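You operate a simulated robot arm through the tools that you are given. There is no shell and no other tool. Be economical: measure what you need, move in short steps, check, and stop when the job is done.

You are at the controls of a simulated robot arm. One attempt, no reset.

JOB
Grease the middle of the lever arm, then swing it to its stop and back.
Fine: small flat brush, grease from the orange can, on the bending lever's arm; brush back in the black can; stops and dial stay. Set down upright: small flat brush. A coat counts when it lies all over at full strength: go over it till it gets no stronger.

The check looks at the end state, three seconds after you hand in, the way a careful person would. Anything else that was tipped, shoved, dropped, spilled or broken makes it a failure.

ROBOT AND FRAMES
A 6-joint arm with a two-finger parallel gripper, fixed in place. Base frame: the origin is at the foot of the arm, x ahead of it, y to its left, z up; the work surface is at about z = 0.86. Lengths are in m, angles in rad, forces in N, time in s.
With the tool pointing down near the work surface it reaches from about 0.26 to 0.68 m from the base axis. Its first joint turns from -1.152 to 1.152 rad. Payload 2.9 kg.
The tool frame sits at the grasp point between the pads (the TCP): z along the fingers, y along the line on which they close. The tips reach 0.03 m beyond it. The gripper opens to 0.11 m. The fingers are 0.02 m wide and 0.01 m thick; the gripper's body (0.048 by 0.112 m) begins 0.055 m behind the TCP.
Orientation is told as [roll, pitch, yaw] about the base's x, y, z axes, in that order, counted from this pose: with the fingers straight down and closing along the base's y, the tool's x points along the base's -x, its y along +y and its z along -z.

CONTROLS
- The arm moves only by the tool send_rows. Its argument "series" is one flat list of numbers, 7 for each row, row after row: the gripper command, from -1 (fully open) to 1 (shut), values between in proportion, then the shift along the tool's x, y, z in m, then the turn, a rotation vector about the tool's x, y, z in rad. In form: [claw, x, y, z, ax, ay, az, claw, x, y, z, ax, ay, az, ...]. A call has 1 to 10 rows; each row is the pose to reach, as a shift and turn from the pose commanded when the call began, along the tool's axes at that moment. Each row takes 0.2 s and may step no farther than 0.05 m and 0.15 rad from the row before; otherwise, or with a gripper value out of range, the whole call is refused. Where a pose cannot be reached the arm comes as near as it can. A force on the tool above 90 N (or 10 N above the force at the start of the call, whichever is more), or a blocked arm, ends the call early, and 0.2 s more pass. The fingers move at their own pace (about 0.108 m/s each) and stop on an object; they squeeze with about 35 N. The grip force told is the motor's: it shows also when the fingers shut on nothing. Time passes only in rows, and 0.2 s behind the last, so rows that repeat a pose let the fingers close. It gives the time, the measured TCP pose, the force on the tool (base axes), the opening and the grip force at its end, in the units of the frame above (readings bear some noise), with the torque about the TCP (base axes, N m) and any sound that the robot's microphone picked up.
- Cameras (640 x 400 px; columns grow to the right, rows downward): "scene" is fixed at [0.0951, 0.4415, 1.4005]; the picture's right is [-0.53, -0.85, 0.00], its down [-0.37, 0.23, -0.90] and it looks along [0.77, -0.48, -0.43] (base axes); focal length 214 px, centre (320, 200). "wrist" rides on the gripper at [0.072, 0.017, -0.103] in the tool frame; the picture's right is [-0.23, 0.97, 0.00], its down [-0.76, -0.18, -0.62] and it looks along [-0.61, -0.14, 0.78] (tool axes); focal length 222 px, centre (320, 200).
- get_image(camera): a new picture of that camera. It takes no simulated time.
- locate(camera, pixels): there is no depth. For up to 12 entries [column, row, z] of the newest picture of that camera ("zoom" is the newest enlarged one), the place [x, y] in the base frame at which the ray of that pixel passes the height z, good to about 0.002 m, but the place of the scene camera against the robot may be out by one fixed shift of up to 0.012 m in any direction. It takes no simulated time.
- enlarge(camera, box): a new picture of the part [left, top, right, bottom] of that camera's present view, enlarged. It takes no simulated time.
- hand_in(): hands the job in; it is judged then, once.

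Keep the steps short. Do not move on a guess: measure, check each grasp and each placing, and mend mistakes. In all there are 80 turns and 46 pictures (those below and enlarged ones count). Leave the gripper open and the arm clear of the work at the hand-in unless told otherwise, and finish with a single line.

The tools are called after ">>>" by a JSON object that holds its "api" and its "payload". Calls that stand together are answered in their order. send_rows: Moves the arm, as the interface text tells. Its arguments: {"type":"object","properties":{"series":{"type":"array"}},"required":["series"]} The other tools are called the same way: get_image (camera) takes a picture; locate (camera, pixels) gives the place at which the rays of pixels pass given heights; enlarge (camera, box) takes an enlarged picture of a part of a camera's view; hand_in () hands the job in.

At the start:

```text
clock: 0.0
tcp_pos: [0.2825, 0.1423, 1.3329]
tcp_rot: [0.0, 0.0, 0.0]
ft_force: [0.1, 0.2, -0.1]
wrist_torque: [0.01, 0.0, 0.01]
opening: 0.1101
gripper_force: 0.0
```

scene: 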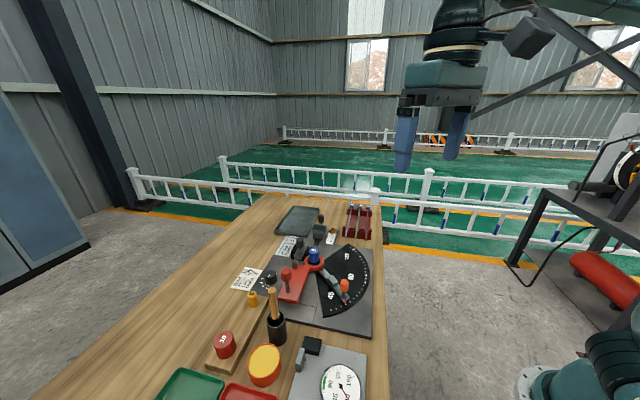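
wrist: 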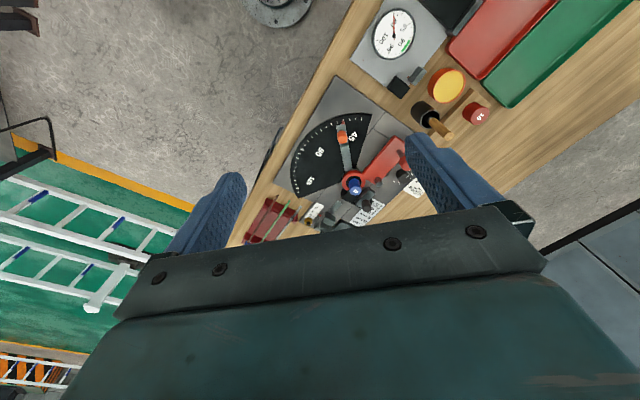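

I see the bench with a bending lever over a black dial, an orange or yellow can, and a black can holding a brush. I'll enlarge both views to identify the parts.

>>> {"api": "enlarge", "payload": {"camera": "scene", "box": [200, 230, 400, 355]}}

>>> {"api": "enlarge", "payload": {"camera": "wrist", "box": [270, 60, 510, 210]}}

>>> {"api": "enlarge", "payload": {"camera": "scene", "box": [180, 300, 340, 400]}}

```text
3.20 times, centred on (300, 292) of scene
```

zoom: 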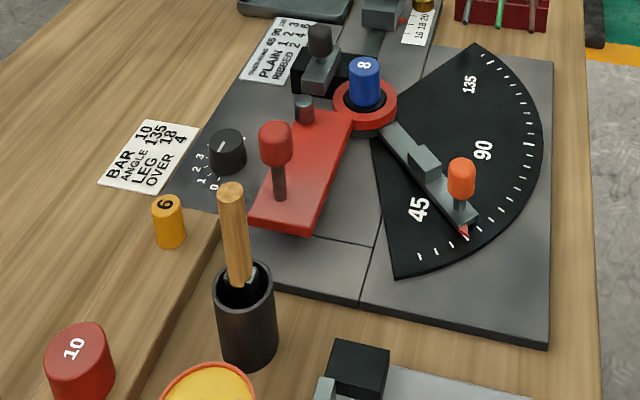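

```text
2.67 times, centred on (390, 135) of wrist
```

zoom: 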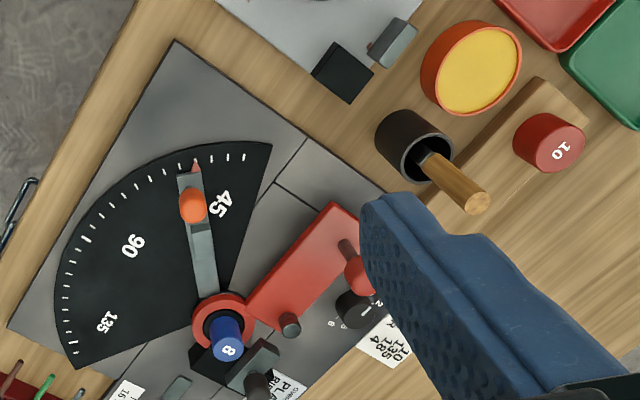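

```text
4.00 times, centred on (260, 350) of scene
```

zoom: 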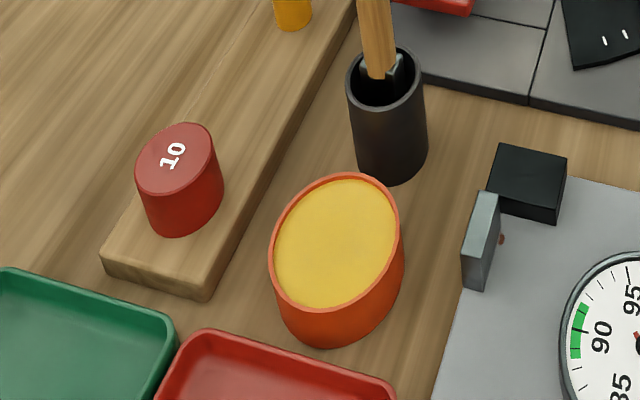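

The red arm with the red knob looks like the bending lever, and the grey arm with the orange knob looks like its angle stop. Next I'll locate both cans, the brush, the hub and the lever in both cameras at several heights.

>>> {"api": "locate", "payload": {"camera": "wrist", "pixels": [[449, 136, 0.95], [449, 136, 1.05], [429.4, 120, 0.9], [429.4, 120, 0.98], [449, 84.4, 0.88], [449, 84.4, 0.94], [353, 179, 0.88], [353, 179, 0.92], [404, 163, 0.93], [404, 163, 0.97], [394, 137, 0.88], [394, 137, 0.92]]}}

>>> {"api": "locate", "payload": {"camera": "scene", "pixels": [[271.9, 288, 0.95], [271.9, 288, 1.05], [276, 317, 0.9], [276, 317, 0.98], [264, 361, 0.88], [264, 361, 0.94], [314, 262, 0.88], [314, 262, 0.92], [286, 270, 0.93], [286, 270, 0.97], [289, 298, 0.88], [289, 298, 0.92]]}}

```text
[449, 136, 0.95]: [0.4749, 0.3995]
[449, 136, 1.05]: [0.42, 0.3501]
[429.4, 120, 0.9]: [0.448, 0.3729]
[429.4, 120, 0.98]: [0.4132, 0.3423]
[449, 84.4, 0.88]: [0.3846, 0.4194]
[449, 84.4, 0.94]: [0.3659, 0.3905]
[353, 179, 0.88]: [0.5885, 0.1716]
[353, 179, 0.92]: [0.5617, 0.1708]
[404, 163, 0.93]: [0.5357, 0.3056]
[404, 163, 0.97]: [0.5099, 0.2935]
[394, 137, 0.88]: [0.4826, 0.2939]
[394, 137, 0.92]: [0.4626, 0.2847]
```

```text
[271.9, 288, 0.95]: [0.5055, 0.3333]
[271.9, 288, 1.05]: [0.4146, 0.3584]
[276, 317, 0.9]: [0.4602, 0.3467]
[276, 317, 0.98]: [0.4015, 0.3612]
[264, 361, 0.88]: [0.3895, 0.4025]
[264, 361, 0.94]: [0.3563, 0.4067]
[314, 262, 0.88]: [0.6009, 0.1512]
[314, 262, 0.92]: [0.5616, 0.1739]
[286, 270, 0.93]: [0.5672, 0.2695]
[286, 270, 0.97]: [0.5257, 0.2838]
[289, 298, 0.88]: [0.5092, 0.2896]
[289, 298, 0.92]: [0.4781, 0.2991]
```

The two views agree:

| Item | x, y | z |
|---|---|---|
| Brush top | (0.4245, 0.3555) | about 1.04 |
| Black can rim | (0.427, 0.356) | about 0.945 |
| Orange can rim | (0.375, 0.405) | about 0.91 |
| Hub | (0.562, 0.172) | about 0.92 |

Next I'll move to a closer viewpoint, staying high.

>>> {"api": "send_rows", "payload": {"series": [-1, -0.02, 0.032, 0.016, 0, 0, 0, -1, -0.04, 0.064, 0.032, 0, 0, 0, -1, -0.06, 0.096, 0.048, 0, 0, 0, -1, -0.08, 0.128, 0.064, 0, 0, 0, -1, -0.1, 0.16, 0.08, 0, 0, 0, -1, -0.1, 0.16, 0.08, 0, 0, 0]}}

>>> {"api": "get_image", "payload": {"camera": "wrist"}}

```text
clock: 1.4
tcp_pos: [0.382, 0.3021, 1.2537]
tcp_rot: [0.0, -0.002, 0.0]
ft_force: [-0.7, 0.2, 0.0]
wrist_torque: [0.01, 0.02, -0.02]
opening: 0.1098
gripper_force: 0.2
```

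```text
40 pictures are left
```

wrist: 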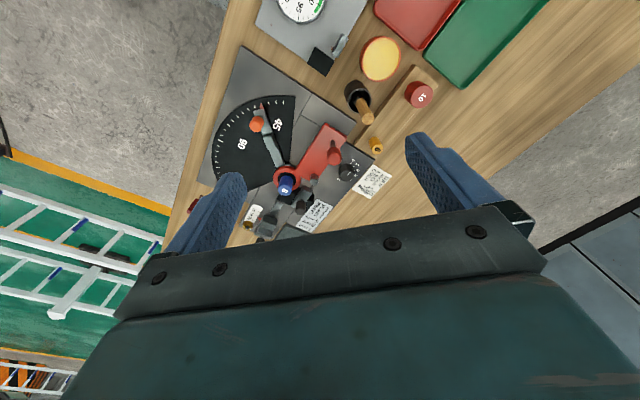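

>>> {"api": "enlarge", "payload": {"camera": "wrist", "box": [230, 30, 430, 155]}}

>>> {"api": "enlarge", "payload": {"camera": "wrist", "box": [240, 100, 400, 240]}}

```text
3.20 times, centred on (330, 92) of wrist
```

zoom: 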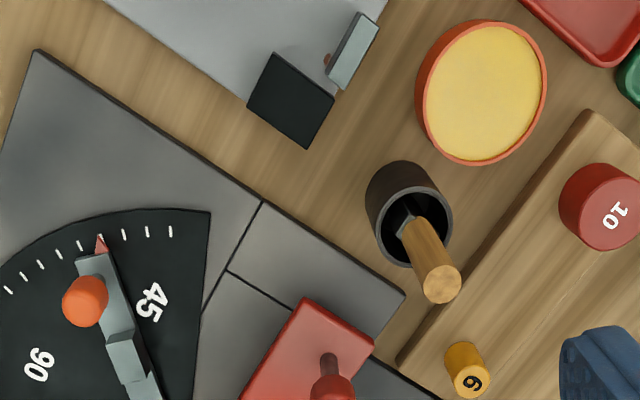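

```text
2.86 times, centred on (320, 170) of wrist
```

zoom: 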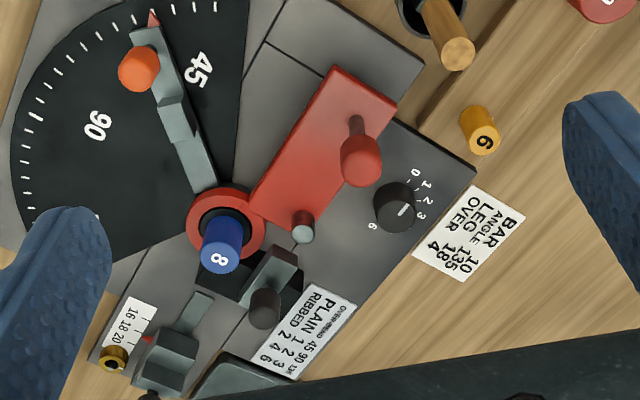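

Now I'll locate the lever plate's corners, the knob, the roller and the stop arm from this zoom, and the matching points from the scene view.

>>> {"api": "locate", "payload": {"camera": "zoom", "pixels": [[335, 66, 0.88], [335, 66, 0.91], [398, 103, 0.88], [398, 103, 0.91], [252, 197, 0.91], [361, 172, 0.96], [361, 172, 0.98], [303, 235, 0.91], [225, 222, 0.91], [139, 66, 0.94], [457, 54, 1.04], [355, 122, 0.91]]}}

>>> {"api": "locate", "payload": {"camera": "scene", "pixels": [[297, 300.5, 0.88], [297, 300.5, 0.91], [278.75, 296.5, 0.88], [278.75, 296.5, 0.91], [286, 269, 0.96], [286, 269, 0.98], [345, 281, 0.92], [345, 281, 0.95]]}}

```text
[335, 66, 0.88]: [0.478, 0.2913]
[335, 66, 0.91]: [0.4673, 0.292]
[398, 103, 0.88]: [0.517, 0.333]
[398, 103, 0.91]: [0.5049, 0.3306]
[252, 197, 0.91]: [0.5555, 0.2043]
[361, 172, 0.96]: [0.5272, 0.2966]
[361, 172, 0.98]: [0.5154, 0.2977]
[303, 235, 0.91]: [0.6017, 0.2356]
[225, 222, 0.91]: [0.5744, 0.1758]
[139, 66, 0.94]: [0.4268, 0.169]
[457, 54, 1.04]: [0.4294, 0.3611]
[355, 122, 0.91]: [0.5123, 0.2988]
```

```text
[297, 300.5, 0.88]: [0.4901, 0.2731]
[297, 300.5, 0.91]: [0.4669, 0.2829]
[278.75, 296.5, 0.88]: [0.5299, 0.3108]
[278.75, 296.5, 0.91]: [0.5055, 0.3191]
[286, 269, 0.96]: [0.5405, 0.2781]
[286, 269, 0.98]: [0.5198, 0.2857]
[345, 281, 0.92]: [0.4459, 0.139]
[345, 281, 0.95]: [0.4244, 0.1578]
```

The scene view differs from the wrist view by about 0.01 in y. I'll triangulate using only the two wrist views, locating the same points again at other heights.

>>> {"api": "locate", "payload": {"camera": "wrist", "pixels": [[367.8, 118.6, 1.0], [367.8, 118.6, 1.05], [359.7, 99.8, 0.9], [359.7, 99.8, 0.95], [381.9, 58.3, 0.88], [381.9, 58.3, 0.91], [381.9, 58.3, 0.94]]}}

```text
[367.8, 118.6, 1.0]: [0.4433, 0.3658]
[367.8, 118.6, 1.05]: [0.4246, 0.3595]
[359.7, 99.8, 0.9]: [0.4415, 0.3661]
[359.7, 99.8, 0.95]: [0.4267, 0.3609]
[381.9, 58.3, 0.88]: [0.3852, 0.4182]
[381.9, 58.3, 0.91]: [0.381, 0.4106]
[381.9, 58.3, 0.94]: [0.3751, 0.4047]
```

From the wrist views alone:

| Item | x, y | z |
|---|---|---|
| Brush top | (0.4315, 0.361) | about 1.03 |
| Black can rim | (0.433, 0.362) | about 0.93 |
| Orange can | (0.384, 0.417) | about 0.88 |
| Lever plate | – | about 0.888 |

Next I'll move above the brush and look at it close up.

>>> {"api": "send_rows", "payload": {"series": [-1, -0.0165, 0.0197, 0.0347, 0, 0, 0, -1, -0.033, 0.0393, 0.0693, 0, 0, 0, -1, -0.0495, 0.059, 0.104, 0, 0, 0, -1, -0.0495, 0.059, 0.104, 0, 0, 0]}}

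>>> {"api": "get_image", "payload": {"camera": "wrist"}}

```text
clock: 2.4
tcp_pos: [0.4337, 0.361, 1.1491]
tcp_rot: [-0.002, -0.001, -0.002]
ft_force: [-0.2, -0.7, -0.9]
wrist_torque: [-0.02, 0.01, -0.01]
opening: 0.11
gripper_force: 0.1
```

```text
37 pictures are left
```

wrist: 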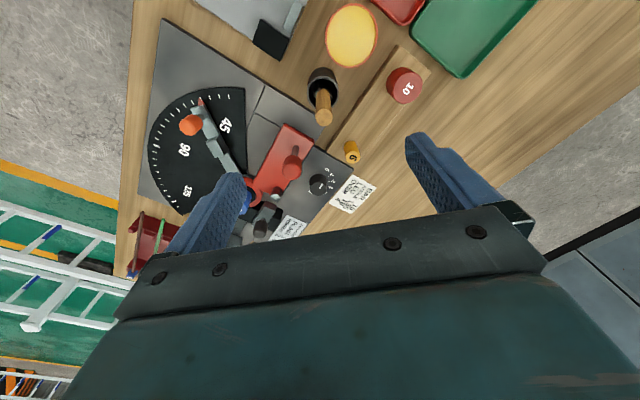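

>>> {"api": "enlarge", "payload": {"camera": "wrist", "box": [270, 0, 400, 130]}}

>>> {"api": "enlarge", "payload": {"camera": "wrist", "box": [190, 90, 350, 220]}}

>>> {"api": "locate", "payload": {"camera": "wrist", "pixels": [[323, 117, 1.02], [323, 117, 1.04], [351, 35, 0.88], [351, 35, 0.9]]}}

```text
3.08 times, centred on (335, 65) of wrist
```

zoom: 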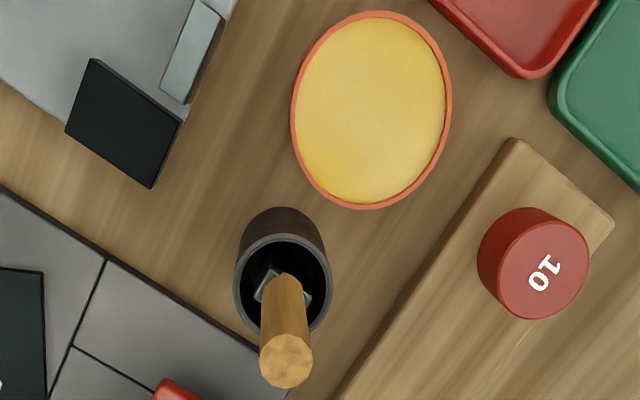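

```text
3.08 times, centred on (270, 155) of wrist
```

zoom: 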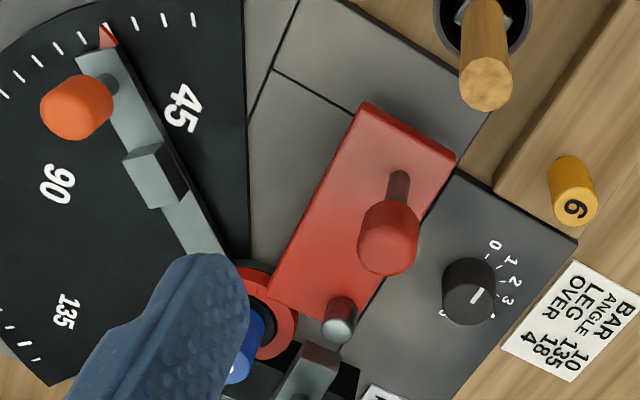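

```text
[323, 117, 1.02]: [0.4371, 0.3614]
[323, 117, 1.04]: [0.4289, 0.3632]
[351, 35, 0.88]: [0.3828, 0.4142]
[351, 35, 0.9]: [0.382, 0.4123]
```

The handle top is at (0.433, 0.362), right under the TCP. I'll go straight down to z of about 1.0, then close on the handle.

>>> {"api": "send_rows", "payload": {"series": [-1, 0, 0.001, 0.045, 0, 0, 0, -1, 0, 0.001, 0.09, 0, 0, 0, -1, 0, 0.001, 0.125, 0, 0, 0, -1, 0, 0.001, 0.149, 0, 0, 0, -1, 0, 0.001, 0.149, 0, 0, 0]}}

>>> {"api": "enlarge", "payload": {"camera": "wrist", "box": [220, 60, 420, 240]}}

```text
clock: 3.6
tcp_pos: [0.4332, 0.3633, 0.9997]
tcp_rot: [0.001, -0.001, 0.0]
ft_force: [0.4, 1.0, 0.3]
wrist_torque: [0.02, 0.03, -0.02]
opening: 0.1101
gripper_force: 0.0
```

```text
2.22 times, centred on (320, 150) of wrist
```

zoom: 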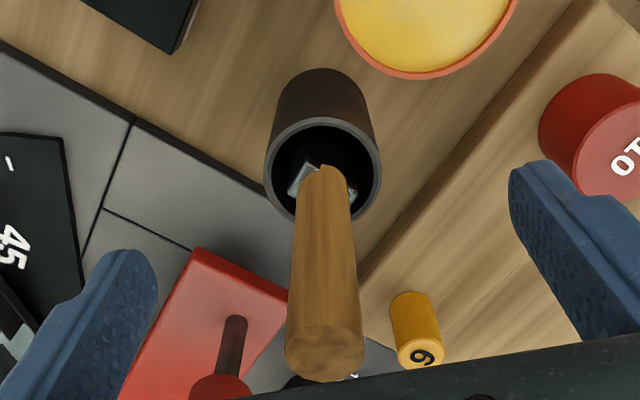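

The handle stands centred between the fingers, so I'll close on it.

>>> {"api": "send_rows", "payload": {"series": [1, 0, 0, 0, 0, 0, 0, 1, 0, 0, 0, 0, 0, 0, 1, 0, 0, 0, 0, 0, 0, 1, 0, 0, 0, 0, 0, 0]}}

```text
clock: 4.6
tcp_pos: [0.4329, 0.3634, 0.9996]
tcp_rot: [0.0, -0.001, 0.001]
ft_force: [0.7, 0.5, -0.2]
wrist_torque: [0.04, 0.0, 0.01]
opening: 0.017
gripper_force: 35.0
```

The handle is held with a 17 mm opening at 35 N. I'll lift straight up and check.

>>> {"api": "send_rows", "payload": {"series": [1, 0, 0, -0.02, 0, 0, 0, 1, 0, 0, -0.05, 0, 0, 0, 1, 0, 0, -0.09, 0, 0, 0, 1, 0, 0, -0.125, 0, 0, 0, 1, 0, 0, -0.125, 0, 0, 0]}}

>>> {"api": "enlarge", "payload": {"camera": "wrist", "box": [220, 40, 420, 240]}}

>>> {"api": "enlarge", "payload": {"camera": "scene", "box": [190, 210, 350, 370]}}

```text
clock: 5.8
tcp_pos: [0.4314, 0.3638, 1.1248]
tcp_rot: [-0.001, 0.0, 0.001]
ft_force: [-0.9, 0.2, -0.7]
wrist_torque: [0.0, -0.01, -0.01]
opening: 0.0171
gripper_force: 35.5
```

```text
2.00 times, centred on (320, 140) of wrist
```

zoom: 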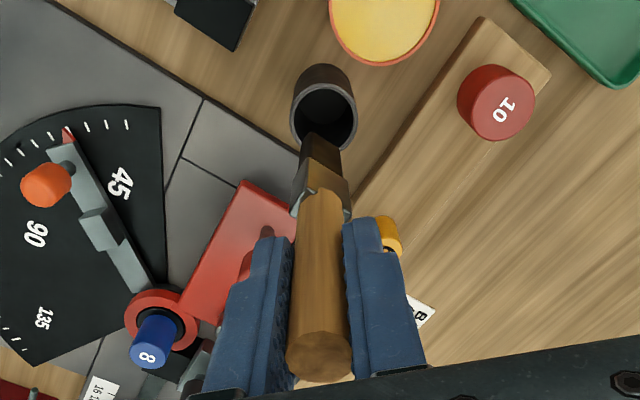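

```text
2.50 times, centred on (270, 290) of scene
```

zoom: 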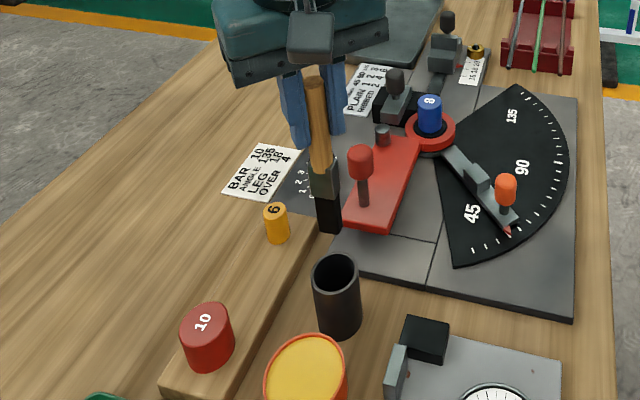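

The brush is clear of the can. I'll measure where the bristle end sits below the TCP and which way its width runs.

>>> {"api": "locate", "payload": {"camera": "wrist", "pixels": [[311.5, 108.5, 0.98], [311.5, 108.5, 1.0], [330, 115, 0.98], [330, 115, 1.0], [321, 112, 0.99]]}}

>>> {"api": "locate", "payload": {"camera": "scene", "pixels": [[294, 302.8, 0.97], [294, 302.8, 0.99], [294, 302.8, 1.01]]}}

>>> {"api": "enlarge", "payload": {"camera": "wrist", "box": [295, 90, 345, 150]}}

```text
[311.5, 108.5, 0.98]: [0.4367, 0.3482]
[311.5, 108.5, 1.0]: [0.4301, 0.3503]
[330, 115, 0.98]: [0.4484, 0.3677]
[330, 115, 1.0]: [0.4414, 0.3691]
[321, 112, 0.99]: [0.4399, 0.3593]
```

```text
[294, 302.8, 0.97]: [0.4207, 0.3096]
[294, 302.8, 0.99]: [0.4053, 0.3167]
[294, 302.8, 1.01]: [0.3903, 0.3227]
```

```text
6.67 times, centred on (320, 120) of wrist
```

zoom: 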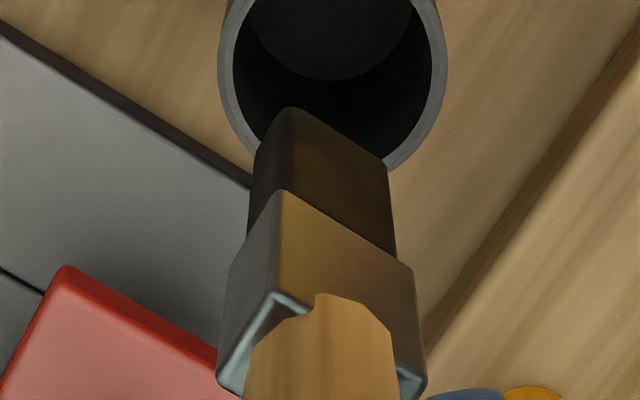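

I misread the scene column; it should be 274. I'll locate the bristle tip there again.

>>> {"api": "locate", "payload": {"camera": "scene", "pixels": [[274, 302, 0.98], [274, 302, 1.0], [274, 302, 1.02], [277, 318, 0.93]]}}

>>> {"api": "locate", "payload": {"camera": "wrist", "pixels": [[320, 113.6, 0.99], [320, 113.6, 1.02], [315.5, 106.5, 1.0], [329.75, 114.75, 1.0], [310.25, 112.5, 1.0], [324, 91, 0.93], [324, 91, 0.945]]}}

```text
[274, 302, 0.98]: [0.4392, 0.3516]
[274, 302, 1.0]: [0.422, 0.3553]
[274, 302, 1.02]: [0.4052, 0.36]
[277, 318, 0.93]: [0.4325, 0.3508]
```

```text
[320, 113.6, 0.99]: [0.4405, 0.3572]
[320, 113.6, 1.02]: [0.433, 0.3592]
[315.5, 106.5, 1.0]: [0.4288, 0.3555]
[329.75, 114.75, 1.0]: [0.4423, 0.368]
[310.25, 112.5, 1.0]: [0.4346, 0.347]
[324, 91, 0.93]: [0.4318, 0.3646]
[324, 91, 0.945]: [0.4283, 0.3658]
```

The tip is about 0.13 below the TCP. The bristles are about 18 by 10 mm, with the width along (0.69, 0.72), which matches the lever plate's cross direction. I'll move over the orange can and come down close to the grease.

>>> {"api": "send_rows", "payload": {"series": [1, 0.026, 0.0265, 0, 0, 0, 0, 1, 0.052, 0.053, 0, 0, 0, 0, 1, 0.052, 0.053, 0, 0, 0, 0, 1, 0.052, 0.053, 0.04, 0, 0, 0, 1, 0.052, 0.053, 0.08, 0, 0, 0, 1, 0.052, 0.053, 0.1, 0, 0, 0, 1, 0.052, 0.053, 0.1, 0, 0, 0]}}

>>> {"api": "enlarge", "payload": {"camera": "wrist", "box": [240, 40, 400, 180]}}

>>> {"api": "enlarge", "payload": {"camera": "scene", "box": [210, 280, 330, 400]}}

```text
clock: 7.4
tcp_pos: [0.3817, 0.4175, 1.0277]
tcp_rot: [0.006, -0.005, 0.001]
ft_force: [-3.3, -2.7, 24.8]
wrist_torque: [-0.38, 0.39, -0.02]
opening: 0.0173
gripper_force: 34.9
```

```text
2.86 times, centred on (320, 110) of wrist
```

zoom: 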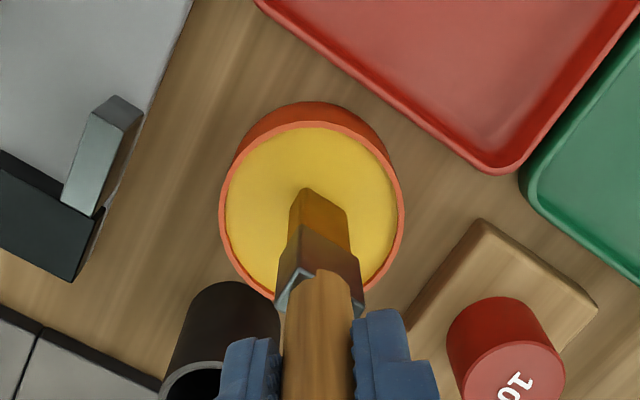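

```text
3.33 times, centred on (270, 340) of scene
```

zoom: 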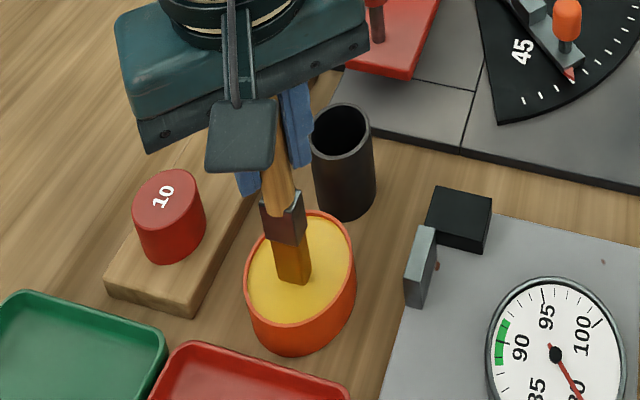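

The brush touched the grease with 25 N upward at TCP z 1.0277, and the bristles are already yellow. I'll back off a little, stir gently, then lift straight up.

>>> {"api": "send_rows", "payload": {"series": [1, 0, 0, -0.004, 0, 0, 0, 1, 0.005, 0, -0.004, 0, 0, 0, 1, -0.005, 0, -0.004, 0, 0, 0, 1, 0, 0.003, -0.004, 0, 0, 0, 1, 0, 0, -0.004, 0, 0, 0, 1, 0, 0, -0.03, 0, 0, 0, 1, 0, 0, -0.07, 0, 0, 0, 1, 0, 0, -0.07, 0, 0, 0]}}

>>> {"api": "enlarge", "payload": {"camera": "wrist", "box": [270, 70, 370, 170]}}

```text
clock: 9.2
tcp_pos: [0.3817, 0.415, 1.0947]
tcp_rot: [0.0, 0.0, 0.0]
ft_force: [-0.2, 0.0, -1.5]
wrist_torque: [0.0, -0.02, 0.0]
opening: 0.0172
gripper_force: 35.2
```

```text
4.00 times, centred on (320, 120) of wrist
```

zoom: 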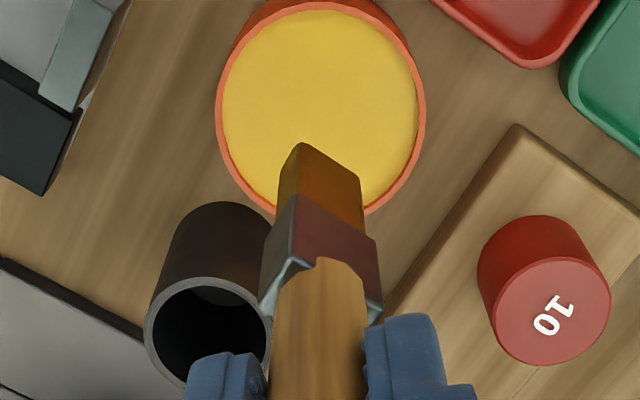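

The bristles are loaded. I'll rise and move to a viewpoint beside the lever plate to measure it.

>>> {"api": "send_rows", "payload": {"series": [1, 0, 0, -0.04, 0, 0, 0, 1, -0.02, -0.028, -0.05, 0, 0, 0, 1, -0.04, -0.057, -0.05, 0, 0, 0, 1, -0.058, -0.085, -0.05, 0, 0, 0, 1, -0.058, -0.085, -0.05, 0, 0, 0]}}

>>> {"api": "enlarge", "payload": {"camera": "wrist", "box": [200, 80, 360, 220]}}

```text
clock: 10.4
tcp_pos: [0.44, 0.3293, 1.1457]
tcp_rot: [-0.001, -0.001, 0.0]
ft_force: [-0.9, -0.3, -0.9]
wrist_torque: [0.02, -0.02, 0.0]
opening: 0.017
gripper_force: 34.5
```

```text
2.86 times, centred on (280, 150) of wrist
```

zoom: 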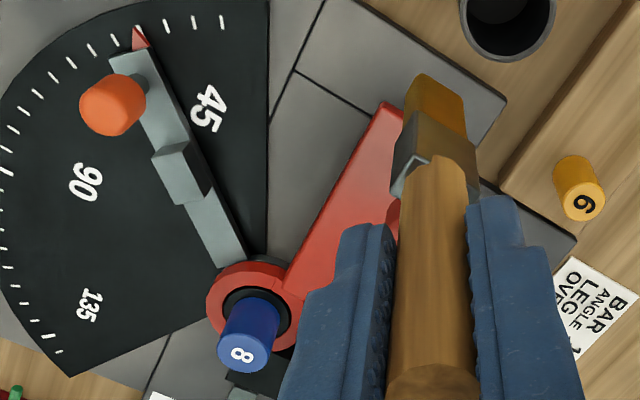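

The left side of the plate, the hub and the stop are visible here. I'll locate them.

>>> {"api": "locate", "payload": {"camera": "zoom", "pixels": [[388, 103, 0.88], [388, 103, 0.895], [284, 292, 0.88], [284, 292, 0.895], [256, 304, 0.88], [256, 304, 0.895], [255, 322, 0.9], [185, 168, 0.89], [243, 258, 0.885], [210, 190, 0.885], [146, 38, 0.885], [300, 72, 0.872]]}}

```text
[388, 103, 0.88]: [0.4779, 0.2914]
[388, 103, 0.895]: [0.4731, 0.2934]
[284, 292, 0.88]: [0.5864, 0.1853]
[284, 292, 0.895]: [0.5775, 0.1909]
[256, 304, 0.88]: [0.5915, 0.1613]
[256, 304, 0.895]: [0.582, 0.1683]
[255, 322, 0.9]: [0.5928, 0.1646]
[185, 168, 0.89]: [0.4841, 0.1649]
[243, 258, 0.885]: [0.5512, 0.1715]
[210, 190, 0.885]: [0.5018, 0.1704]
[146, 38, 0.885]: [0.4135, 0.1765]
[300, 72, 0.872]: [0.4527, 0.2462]
```

The plate's left edge runs from (0.475, 0.292) to (0.581, 0.189), and it is about 56 mm wide. Its middle is near (0.548, 0.261). The knob post is at about (0.52, 0.298) and the roller near (0.60, 0.235). I'll move above the middle and come down to about 2 cm clearance to look.

>>> {"api": "send_rows", "payload": {"series": [1, -0.035, -0.0225, 0, 0, 0, 0, 1, -0.07, -0.045, 0, 0, 0, 0, 1, -0.105, -0.0675, 0, 0, 0, 0, 1, -0.105, -0.0675, 0, 0, 0, 0, 1, -0.105, -0.0675, 0.04, 0, 0, 0, 1, -0.105, -0.0675, 0.08, 0, 0, 0, 1, -0.105, -0.0675, 0.1, 0, 0, 0, 1, -0.105, -0.0675, 0.1, 0, 0, 0]}}

>>> {"api": "enlarge", "payload": {"camera": "wrist", "box": [240, 40, 400, 180]}}

>>> {"api": "enlarge", "payload": {"camera": "scene", "box": [240, 220, 360, 320]}}

```text
clock: 12.2
tcp_pos: [0.5433, 0.2644, 1.0467]
tcp_rot: [0.0, 0.0, 0.0]
ft_force: [0.4, -0.2, -1.1]
wrist_torque: [-0.01, -0.02, -0.04]
opening: 0.017
gripper_force: 34.7
```

```text
2.86 times, centred on (320, 110) of wrist
```

zoom: 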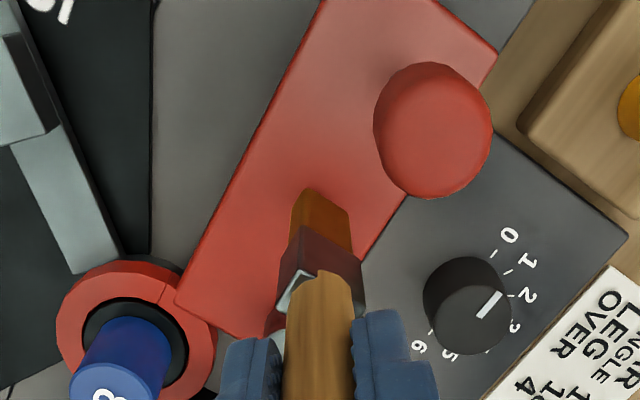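

```text
4.00 times, centred on (300, 270) of scene
```

zoom: 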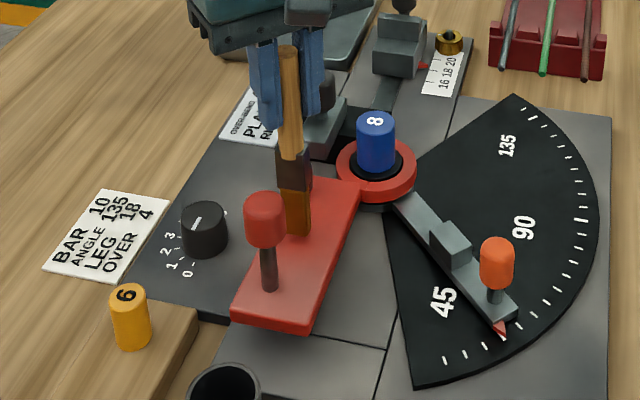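

I can see the brush over the plate, slightly towards its right side. I'll locate the plate edges and the tip in this close view.

>>> {"api": "locate", "payload": {"camera": "wrist", "pixels": [[269.95, 145.7, 0.888], [320, 40.3, 0.888], [382.3, 59.3, 0.888], [337.5, 127.5, 0.888], [319.3, 114.2, 0.9], [319.3, 114.2, 0.92], [361, 84, 0.96], [361, 84, 0.98]]}}

```text
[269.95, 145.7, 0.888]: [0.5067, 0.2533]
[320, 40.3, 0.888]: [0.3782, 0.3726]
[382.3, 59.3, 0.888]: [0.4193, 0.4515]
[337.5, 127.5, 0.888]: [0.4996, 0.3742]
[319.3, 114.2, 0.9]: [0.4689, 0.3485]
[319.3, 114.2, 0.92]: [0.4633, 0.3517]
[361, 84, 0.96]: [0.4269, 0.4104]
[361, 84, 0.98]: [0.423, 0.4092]
```

That locate used the old full wrist frame. I'll take a new zoom of the same box and locate in it.

>>> {"api": "enlarge", "payload": {"camera": "wrist", "box": [240, 40, 400, 180]}}

>>> {"api": "locate", "payload": {"camera": "zoom", "pixels": [[177, 302, 0.888], [320, 1, 0.888], [497, 56, 0.888], [370, 254, 0.888], [318, 214, 0.905], [318, 214, 0.918], [433, 130, 0.97], [240, 180, 0.888], [270, 333, 0.888]]}}

```text
2.86 times, centred on (320, 110) of wrist
```

zoom: 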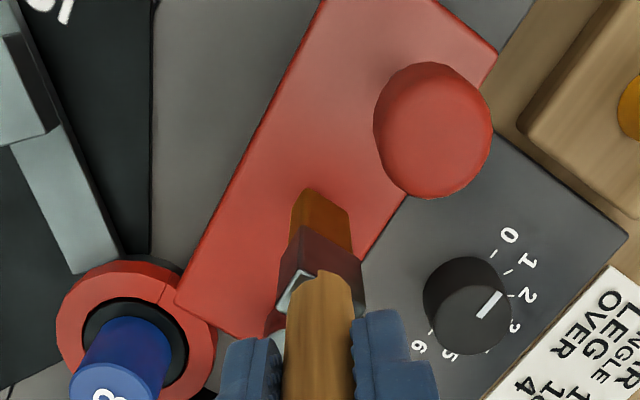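

```text
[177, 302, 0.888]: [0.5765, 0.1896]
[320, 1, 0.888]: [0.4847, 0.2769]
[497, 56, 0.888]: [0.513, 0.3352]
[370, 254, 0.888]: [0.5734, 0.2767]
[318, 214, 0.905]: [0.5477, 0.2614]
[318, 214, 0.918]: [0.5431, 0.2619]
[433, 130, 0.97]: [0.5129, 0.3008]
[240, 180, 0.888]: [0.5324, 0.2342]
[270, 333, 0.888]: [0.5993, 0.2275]
```

The plate measures about 145 by 59 mm, with its middle at (0.545, 0.264). The TCP is already right above it. I'll go down gently until the bristles touch.

>>> {"api": "send_rows", "payload": {"series": [1, 0, 0, 0.01, 0, 0, 0, 1, 0, 0, 0.018, 0, 0, 0, 1, 0, 0, 0.023, 0, 0, 0, 1, 0, 0, 0.025, 0, 0, 0]}}

```text
clock: 13.2
tcp_pos: [0.5434, 0.2644, 1.023]
tcp_rot: [0.003, -0.006, 0.003]
ft_force: [-0.5, 3.0, 28.2]
wrist_torque: [0.28, -0.03, 0.01]
opening: 0.0175
gripper_force: 34.9
```

Contact is 28 N at TCP z 1.023. I'll ease off about 2 mm and stroke along the arm, short of the knob, then lift and look.

>>> {"api": "send_rows", "payload": {"series": [1, 0, 0, -0.002, 0, 0, 0, 1, -0.0108, -0.0104, -0.002, 0, 0, 0, 1, -0.0216, -0.0208, -0.002, 0, 0, 0, 1, -0.0108, -0.0104, -0.002, 0, 0, 0, 1, 0, 0, -0.002, 0, 0, 0, 1, 0.0108, 0.0104, -0.002, 0, 0, 0, 1, 0.013, 0.0125, -0.002, 0, 0, 0, 1, 0.0065, 0.006, -0.002, 0, 0, 0, 1, 0, 0, -0.002, 0, 0, 0]}}

>>> {"api": "enlarge", "payload": {"camera": "wrist", "box": [240, 40, 400, 180]}}

```text
clock: 15.2
tcp_pos: [0.5426, 0.2656, 1.0226]
tcp_rot: [-0.001, -0.002, 0.002]
ft_force: [-3.8, 6.6, 16.8]
wrist_torque: [0.68, 0.3, 0.03]
opening: 0.017
gripper_force: 35.1
```

```text
2.86 times, centred on (320, 110) of wrist
```

zoom: 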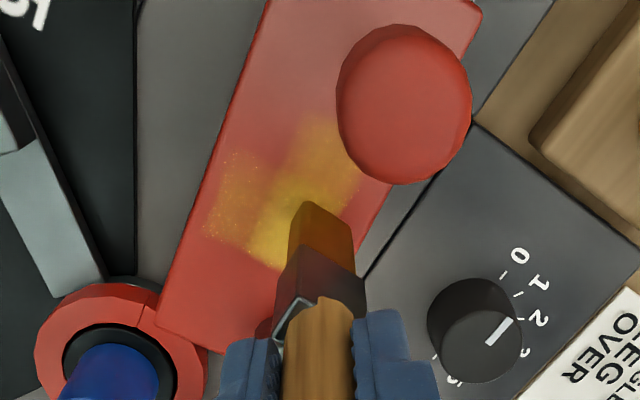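

Grease is going on as a yellow patch, but friction has turned the lever by about 6°. I'll lift and move aside for a full view so I can re-measure.

>>> {"api": "send_rows", "payload": {"series": [1, 0, 0, -0.03, 0, 0, 0, 1, 0, 0, -0.06, 0, 0, 0, 1, 0, 0.03, -0.09, 0, 0, 0, 1, 0, 0.06, -0.1, 0, 0, 0, 1, 0, 0.06, -0.1, 0, 0, 0]}}

>>> {"api": "enlarge", "payload": {"camera": "wrist", "box": [190, 60, 350, 180]}}

```text
clock: 16.4
tcp_pos: [0.5408, 0.3225, 1.1211]
tcp_rot: [0.002, -0.001, 0.0]
ft_force: [0.2, 0.6, -1.0]
wrist_torque: [0.02, 0.0, 0.03]
opening: 0.0171
gripper_force: 34.7
```

```text
3.33 times, centred on (270, 120) of wrist
```

zoom: 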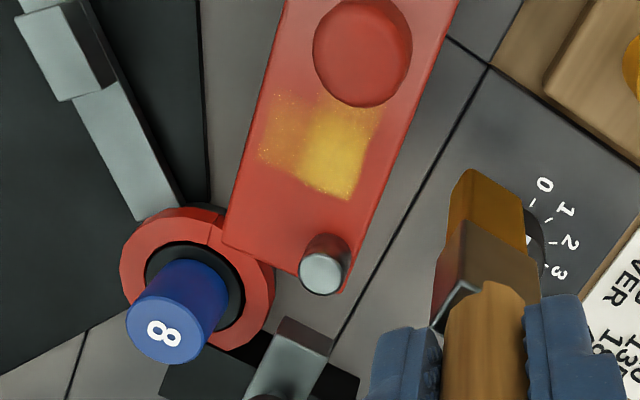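

The greased patch shows clearly, faint on its left side. I'll locate the plate's edges, the patch corners, the knob and the roller.

>>> {"api": "locate", "payload": {"camera": "zoom", "pixels": [[224, 245, 0.888], [285, 5, 0.888], [338, 293, 0.888], [448, 30, 0.888], [270, 90, 0.888], [383, 108, 0.888], [355, 198, 0.888], [260, 160, 0.888], [362, 55, 0.97], [322, 275, 0.905], [208, 262, 0.895], [310, 182, 0.888]]}}

```text
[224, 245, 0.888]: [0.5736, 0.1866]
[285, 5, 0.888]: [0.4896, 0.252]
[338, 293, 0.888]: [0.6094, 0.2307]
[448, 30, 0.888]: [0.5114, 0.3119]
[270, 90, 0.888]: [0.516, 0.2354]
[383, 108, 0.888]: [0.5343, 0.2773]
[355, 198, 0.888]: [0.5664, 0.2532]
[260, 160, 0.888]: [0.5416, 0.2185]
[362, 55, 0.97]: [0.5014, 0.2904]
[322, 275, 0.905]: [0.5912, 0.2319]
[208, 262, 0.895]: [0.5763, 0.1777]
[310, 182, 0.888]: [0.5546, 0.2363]
```

The plate now lies at about -39°, and I can see the patch over s from about 0.06 to 0.10. I'll stroke the left lane lightly along the arm.

>>> {"api": "send_rows", "payload": {"series": [1, -0.002, -0.033, 0, 0, 0, 0, 1, -0.0045, -0.066, 0, 0, 0, 0, 1, -0.0068, -0.0982, 0, 0, 0, 0, 1, -0.0068, -0.0982, 0.045, 0, 0, 0, 1, -0.0068, -0.0982, 0.085, 0, 0, 0, 1, -0.0068, -0.0982, 0.0965, 0, 0, 0, 1, 0.0049, -0.0888, 0.0965, 0, 0, 0, 1, 0.0165, -0.0794, 0.0965, 0, 0, 0, 1, 0.0282, -0.07, 0.0965, 0, 0, 0, 1, 0.0344, -0.065, 0.0965, 0, 0, 0]}}

```text
clock: 18.6
tcp_pos: [0.5098, 0.2588, 1.0251]
tcp_rot: [0.001, -0.001, 0.001]
ft_force: [1.0, -0.6, -1.7]
wrist_torque: [-0.01, 0.04, 0.0]
opening: 0.0171
gripper_force: 34.8
```

There was no contact at 1.025. I'll lower 2 mm and go back and forth on this lane.

>>> {"api": "send_rows", "payload": {"series": [1, 0, 0, 0.002, 0, 0, 0, 1, -0.0117, -0.0094, 0.002, 0, 0, 0, 1, -0.0233, -0.0188, 0.002, 0, 0, 0, 1, -0.035, -0.0283, 0.002, 0, 0, 0, 1, -0.0233, -0.0188, 0.002, 0, 0, 0, 1, -0.0117, -0.0094, 0.002, 0, 0, 0, 1, 0, 0, 0.002, 0, 0, 0, 1, -0.0117, -0.0094, 0.002, 0, 0, 0, 1, -0.0233, -0.0188, 0.002, 0, 0, 0, 1, -0.035, -0.0283, 0.002, 0, 0, 0]}}

>>> {"api": "enlarge", "payload": {"camera": "wrist", "box": [240, 40, 400, 180]}}

```text
clock: 20.8
tcp_pos: [0.5443, 0.2289, 1.0218]
tcp_rot: [0.002, 0.0, 0.0]
ft_force: [-1.2, 1.3, 3.5]
wrist_torque: [0.14, 0.08, 0.0]
opening: 0.0172
gripper_force: 34.8
```

```text
2.86 times, centred on (320, 110) of wrist
```

zoom: 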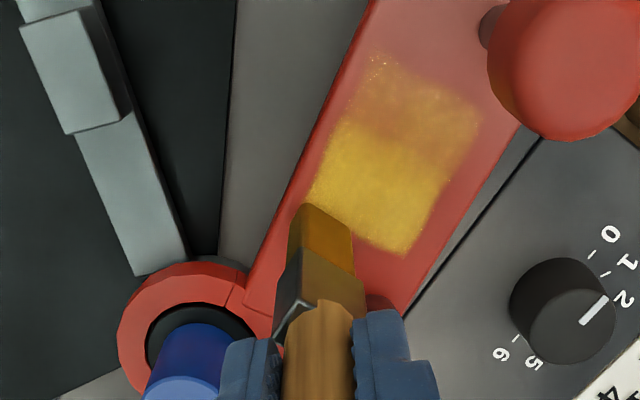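

The coated zone now looks like a clear rectangle, fainter at its outer end. I'll locate its corners and the plate edge.

>>> {"api": "locate", "payload": {"camera": "zoom", "pixels": [[370, 55, 0.888], [480, 105, 0.888], [410, 255, 0.888], [308, 195, 0.888], [245, 305, 0.888], [375, 2, 0.888], [405, 315, 0.888], [520, 130, 0.888], [487, 28, 0.89], [319, 235, 0.89], [354, 128, 0.888]]}}

```text
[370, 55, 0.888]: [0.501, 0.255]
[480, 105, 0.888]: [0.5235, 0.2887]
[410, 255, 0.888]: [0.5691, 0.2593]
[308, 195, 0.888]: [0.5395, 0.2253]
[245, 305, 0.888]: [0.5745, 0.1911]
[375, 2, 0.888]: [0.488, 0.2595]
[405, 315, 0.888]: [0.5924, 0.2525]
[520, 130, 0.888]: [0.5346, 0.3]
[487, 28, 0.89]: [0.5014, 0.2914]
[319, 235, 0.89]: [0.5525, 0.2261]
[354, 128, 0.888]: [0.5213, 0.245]
```

The zone spans about s 0.048–0.10 and t 0.005–0.05 on the plate, centred on its middle, and a light 3–4 N is enough to coat it. I'll tilt the brush 0.15 rad away from the knob and stroke the middle lane.

>>> {"api": "send_rows", "payload": {"series": [1, -0.008, 0.003, -0.01, -0.0465, 0.0588, 0, 1, -0.0173, 0.007, -0.01, -0.093, 0.1176, 0, 1, -0.0173, 0.007, 0.001, -0.093, 0.1176, 0, 1, -0.0055, 0.0163, 0.001, -0.093, 0.1176, 0, 1, 0.0062, 0.0256, 0.001, -0.093, 0.1176, 0, 1, 0.0172, 0.0343, 0.001, -0.093, 0.1176, 0, 1, 0.0062, 0.0256, 0.001, -0.093, 0.1176, 0, 1, -0.0055, 0.0163, 0.001, -0.093, 0.1176, 0, 1, -0.0173, 0.007, 0.001, -0.093, 0.1176, 0]}}

>>> {"api": "enlarge", "payload": {"camera": "wrist", "box": [240, 40, 400, 180]}}

```text
clock: 22.8
tcp_pos: [0.5515, 0.2077, 1.0218]
tcp_rot: [0.095, 0.109, 0.004]
ft_force: [3.2, -2.5, 26.4]
wrist_torque: [0.09, -0.31, -0.03]
opening: 0.0171
gripper_force: 35.2
out of reach, approached as far as the arm can: row 2, 3, 4, 8, 9
```

```text
2.86 times, centred on (320, 110) of wrist
```

zoom: 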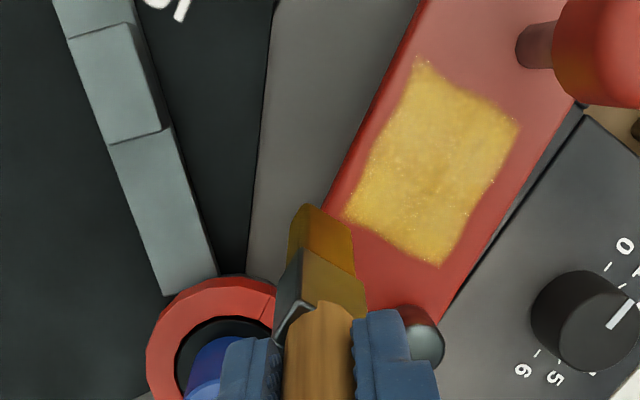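

That pose was partly out of reach, so the arm ended at (0.5515, 0.2077) with 26 N. The zone now looks evenly yellow. I'll lift along the handle, then take the tilt out.

>>> {"api": "send_rows", "payload": {"series": [1, 0, 0, -0.02, 0, 0, 0, 1, 0.005, 0, -0.04, 0.03, -0.04, 0, 1, 0.01, 0, -0.06, 0.062, -0.078, 0, 1, 0.01, 0, -0.07, 0.093, -0.1176, 0, 1, 0.01, 0, -0.07, 0.093, -0.1176, 0]}}

>>> {"api": "enlarge", "payload": {"camera": "wrist", "box": [230, 40, 390, 180]}}

```text
clock: 24.0
tcp_pos: [0.5609, 0.2292, 1.093]
tcp_rot: [0.001, 0.0, 0.001]
ft_force: [0.2, 0.4, -0.5]
wrist_torque: [0.0, 0.02, -0.02]
opening: 0.0172
gripper_force: 35.3
out of reach, approached as far as the arm can: row 1, 2, 3
```

```text
2.86 times, centred on (310, 110) of wrist
```

zoom: 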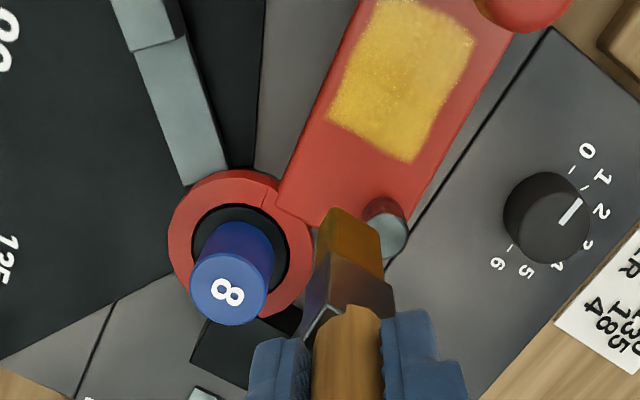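

The zone now looks even, but its right margin is wider than its left. I'll locate the corners again to plan the right lane.

>>> {"api": "locate", "payload": {"camera": "zoom", "pixels": [[375, 5, 0.89], [475, 36, 0.89], [410, 163, 0.89], [328, 120, 0.89], [277, 205, 0.89], [358, 5, 0.89], [430, 190, 0.89], [514, 38, 0.89], [326, 220, 0.89], [240, 245, 0.9]]}}

```text
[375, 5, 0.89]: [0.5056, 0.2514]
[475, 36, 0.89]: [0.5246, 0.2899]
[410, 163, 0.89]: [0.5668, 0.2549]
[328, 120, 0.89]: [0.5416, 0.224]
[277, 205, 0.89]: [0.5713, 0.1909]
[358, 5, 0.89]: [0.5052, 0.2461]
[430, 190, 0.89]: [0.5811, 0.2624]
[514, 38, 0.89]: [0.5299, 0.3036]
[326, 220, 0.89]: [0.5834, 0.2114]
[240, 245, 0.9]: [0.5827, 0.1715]
```

The patch covers t 0.006–0.047 of the plate's 0.061 width. I'll stroke the right lane at about t 0.046, untilted and staying clear of the knob.

>>> {"api": "send_rows", "payload": {"series": [1, 0.0024, 0.0304, 0.03, 0, 0, 0, 1, 0.0024, 0.0304, 0.06, 0, 0, 0, 1, 0.0024, 0.0304, 0.0705, 0, 0, 0, 1, 0.0124, 0.0386, 0.0705, 0, 0, 0, 1, 0.0225, 0.0469, 0.0705, 0, 0, 0, 1, 0.0349, 0.057, 0.0705, 0, 0, 0, 1, 0.0225, 0.0469, 0.0705, 0, 0, 0, 1, 0.0124, 0.0386, 0.0705, 0, 0, 0, 1, 0.0024, 0.0304, 0.0705, 0, 0, 0]}}

>>> {"api": "enlarge", "payload": {"camera": "wrist", "box": [240, 40, 400, 180]}}

```text
clock: 26.0
tcp_pos: [0.56, 0.2604, 1.0229]
tcp_rot: [0.002, -0.003, 0.001]
ft_force: [0.3, -0.2, -0.6]
wrist_torque: [0.0, 0.03, 0.02]
opening: 0.0175
gripper_force: 35.0
```

```text
2.86 times, centred on (320, 110) of wrist
```

zoom: 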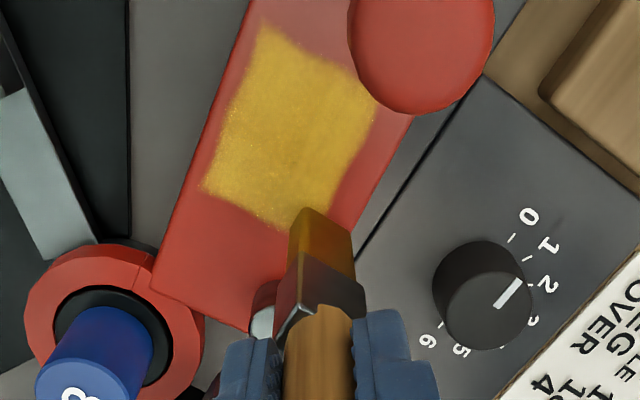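

There was no contact force at 1.0229. I'll lower 1.5 mm and repeat the right lane.

>>> {"api": "send_rows", "payload": {"series": [1, 0, 0, 0.0015, 0, 0, 0, 1, 0.01, 0.0082, 0.0015, 0, 0, 0, 1, 0.0201, 0.0165, 0.0015, 0, 0, 0, 1, 0.0325, 0.0266, 0.0015, 0, 0, 0, 1, 0.0201, 0.0165, 0.0015, 0, 0, 0, 1, 0.01, 0.0082, 0.0015, 0, 0, 0, 1, 0, 0, 0.0015, 0, 0, 0]}}

>>> {"api": "enlarge", "payload": {"camera": "wrist", "box": [240, 40, 400, 180]}}

```text
clock: 27.6
tcp_pos: [0.5569, 0.2614, 1.0213]
tcp_rot: [-0.001, -0.003, 0.0]
ft_force: [-0.6, 1.2, 3.1]
wrist_torque: [0.14, 0.03, -0.02]
opening: 0.0172
gripper_force: 35.0
```

```text
2.86 times, centred on (320, 110) of wrist
```

zoom: 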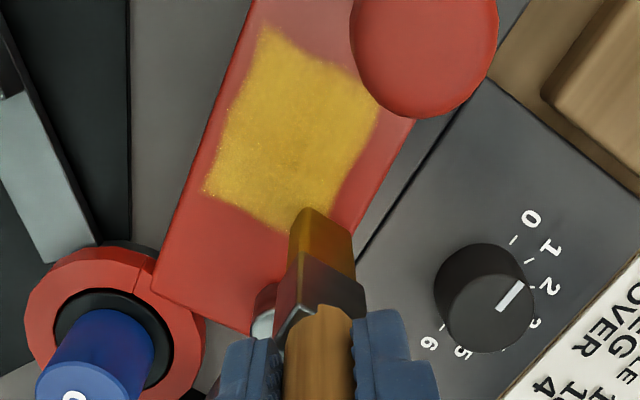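

With 3 N contact, the patch's right border didn't move, so the zone has a fixed outline. I'll do another pass on the middle lane.

>>> {"api": "send_rows", "payload": {"series": [1, 0.006, -0.008, -0.008, 0, 0, 0, 1, 0.0127, -0.0155, 0.0005, 0, 0, 0, 1, 0.0227, -0.0073, 0.0005, 0, 0, 0, 1, 0.0328, 0.001, 0.0005, 0, 0, 0, 1, 0.0467, 0.0124, 0.0005, 0, 0, 0, 1, 0.0328, 0.001, 0.0005, 0, 0, 0, 1, 0.0227, -0.0073, 0.0005, 0, 0, 0, 1, 0.0127, -0.0155, 0.0005, 0, 0, 0]}}

>>> {"api": "enlarge", "payload": {"camera": "wrist", "box": [240, 40, 400, 180]}}

```text
clock: 29.4
tcp_pos: [0.5454, 0.2449, 1.0214]
tcp_rot: [-0.001, 0.001, 0.001]
ft_force: [-3.5, 2.4, 6.6]
wrist_torque: [0.26, 0.2, -0.01]
opening: 0.0174
gripper_force: 34.9
```

```text
2.86 times, centred on (320, 110) of wrist
```

zoom: 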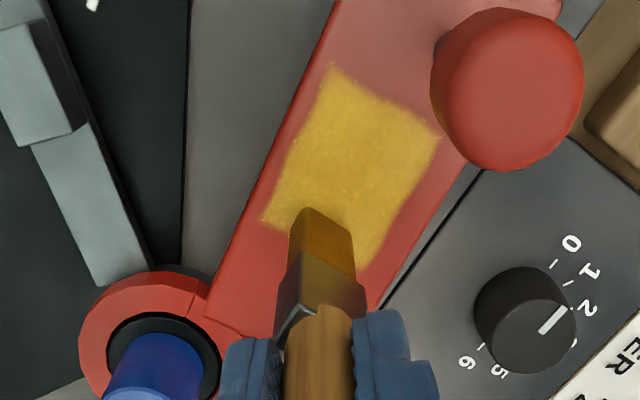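

The coat looks nearly uniform. I'll reload the brush to be sure of full strength: lift high, travel back over the orange can and come partly down.

>>> {"api": "send_rows", "payload": {"series": [1, 0, 0, -0.05, 0, 0, 0, 1, 0, 0, -0.1, 0, 0, 0, 1, 0, 0, -0.125, 0, 0, 0, 1, 0.0327, 0.034, -0.125, 0, 0, 0, 1, 0.0655, 0.068, -0.125, 0, 0, 0, 1, 0.0982, 0.102, -0.125, 0, 0, 0, 1, 0.131, 0.136, -0.125, 0, 0, 0, 1, 0.1637, 0.17, -0.125, 0, 0, 0, 1, 0.1637, 0.17, -0.08, 0, 0, 0, 1, 0.1637, 0.17, -0.035, 0, 0, 0]}}

```text
clock: 31.6
tcp_pos: [0.38, 0.4172, 1.0554]
tcp_rot: [0.0, -0.002, 0.001]
ft_force: [0.9, 0.2, -0.9]
wrist_torque: [-0.02, -0.02, 0.03]
opening: 0.0171
gripper_force: 35.1
```

The brush is over the can at 1.055. I'll dip gently to 1.028, stir and lift straight out.

>>> {"api": "send_rows", "payload": {"series": [1, 0, 0, 0.02, 0, 0, 0, 1, 0, 0, 0.0275, 0, 0, 0, 1, 0.004, 0, 0.0275, 0, 0, 0, 1, -0.004, 0, 0.0275, 0, 0, 0, 1, 0, 0, 0.0275, 0, 0, 0, 1, 0, 0, 0.0, 0, 0, 0, 1, 0, 0, -0.05, 0, 0, 0, 1, 0, 0, -0.095, 0, 0, 0]}}

```text
clock: 33.4
tcp_pos: [0.3816, 0.4163, 1.1523]
tcp_rot: [0.0, -0.001, -0.002]
ft_force: [0.3, -0.5, -1.0]
wrist_torque: [-0.02, -0.02, -0.01]
opening: 0.0174
gripper_force: 35.4
```

Reloaded. I'll go back above the plate at a safe height and stop 3 cm above contact to look.

>>> {"api": "send_rows", "payload": {"series": [1, -0.0327, -0.0343, 0, 0, 0, 0, 1, -0.0654, -0.0685, 0, 0, 0, 0, 1, -0.098, -0.1028, 0, 0, 0, 0, 1, -0.1307, -0.137, 0, 0, 0, 0, 1, -0.1634, -0.1713, 0, 0, 0, 0, 1, -0.1634, -0.1713, 0.05, 0, 0, 0, 1, -0.1634, -0.1713, 0.09, 0, 0, 0, 1, -0.1634, -0.1713, 0.1, 0, 0, 0, 1, -0.1634, -0.1713, 0.1, 0, 0, 0]}}

>>> {"api": "enlarge", "payload": {"camera": "wrist", "box": [240, 40, 400, 180]}}

>>> {"api": "locate", "payload": {"camera": "zoom", "pixels": [[319, 238, 0.92]]}}

```text
clock: 35.4
tcp_pos: [0.5469, 0.2437, 1.0511]
tcp_rot: [0.0, -0.002, 0.0]
ft_force: [-0.1, 0.2, 0.0]
wrist_torque: [0.01, -0.02, 0.0]
opening: 0.0171
gripper_force: 34.1
```

```text
2.86 times, centred on (320, 110) of wrist
```

zoom: 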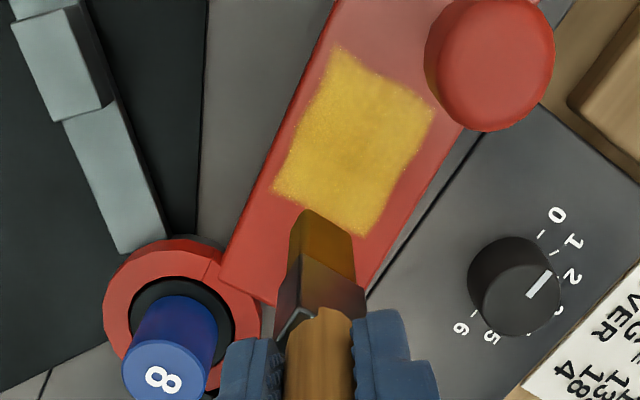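

```text
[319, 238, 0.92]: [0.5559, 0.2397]
```

I'll locate the patch corners and plate edges from this zoom.

>>> {"api": "locate", "payload": {"camera": "zoom", "pixels": [[337, 48, 0.89], [436, 108, 0.89], [365, 237, 0.89], [274, 186, 0.89], [220, 280, 0.89], [340, 2, 0.89], [470, 125, 0.89], [372, 290, 0.89]]}}

```text
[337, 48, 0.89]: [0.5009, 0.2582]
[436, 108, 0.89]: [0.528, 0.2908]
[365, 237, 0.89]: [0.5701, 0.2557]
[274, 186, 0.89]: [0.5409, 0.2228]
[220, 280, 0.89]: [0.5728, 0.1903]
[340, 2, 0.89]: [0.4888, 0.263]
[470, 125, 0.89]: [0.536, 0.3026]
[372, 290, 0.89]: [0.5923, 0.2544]
```

The zone is centred at (0.535, 0.257) and measures about 43 by 54 mm, at -41°. I'll do the left lane back and forth, then shift to the middle lane.

>>> {"api": "send_rows", "payload": {"series": [1, 0.0103, -0.0091, 0.02, 0, 0, 0, 1, 0.0103, -0.0091, 0.03, 0, 0, 0, 1, 0.0217, 0.0007, 0.03, 0, 0, 0, 1, 0.033, 0.0106, 0.03, 0, 0, 0, 1, 0.0444, 0.0204, 0.03, 0, 0, 0, 1, 0.033, 0.0106, 0.03, 0, 0, 0, 1, 0.0217, 0.0007, 0.03, 0, 0, 0, 1, 0.0103, -0.0091, 0.03, 0, 0, 0, 1, 0.0015, 0.0011, 0.022, 0, 0, 0, 1, 0.0015, 0.0011, 0.03, 0, 0, 0]}}

```text
clock: 37.6
tcp_pos: [0.5441, 0.2432, 1.0221]
tcp_rot: [0.001, 0.0, 0.0]
ft_force: [-0.7, -0.8, 2.6]
wrist_torque: [-0.08, 0.07, 0.0]
opening: 0.0171
gripper_force: 34.6
```

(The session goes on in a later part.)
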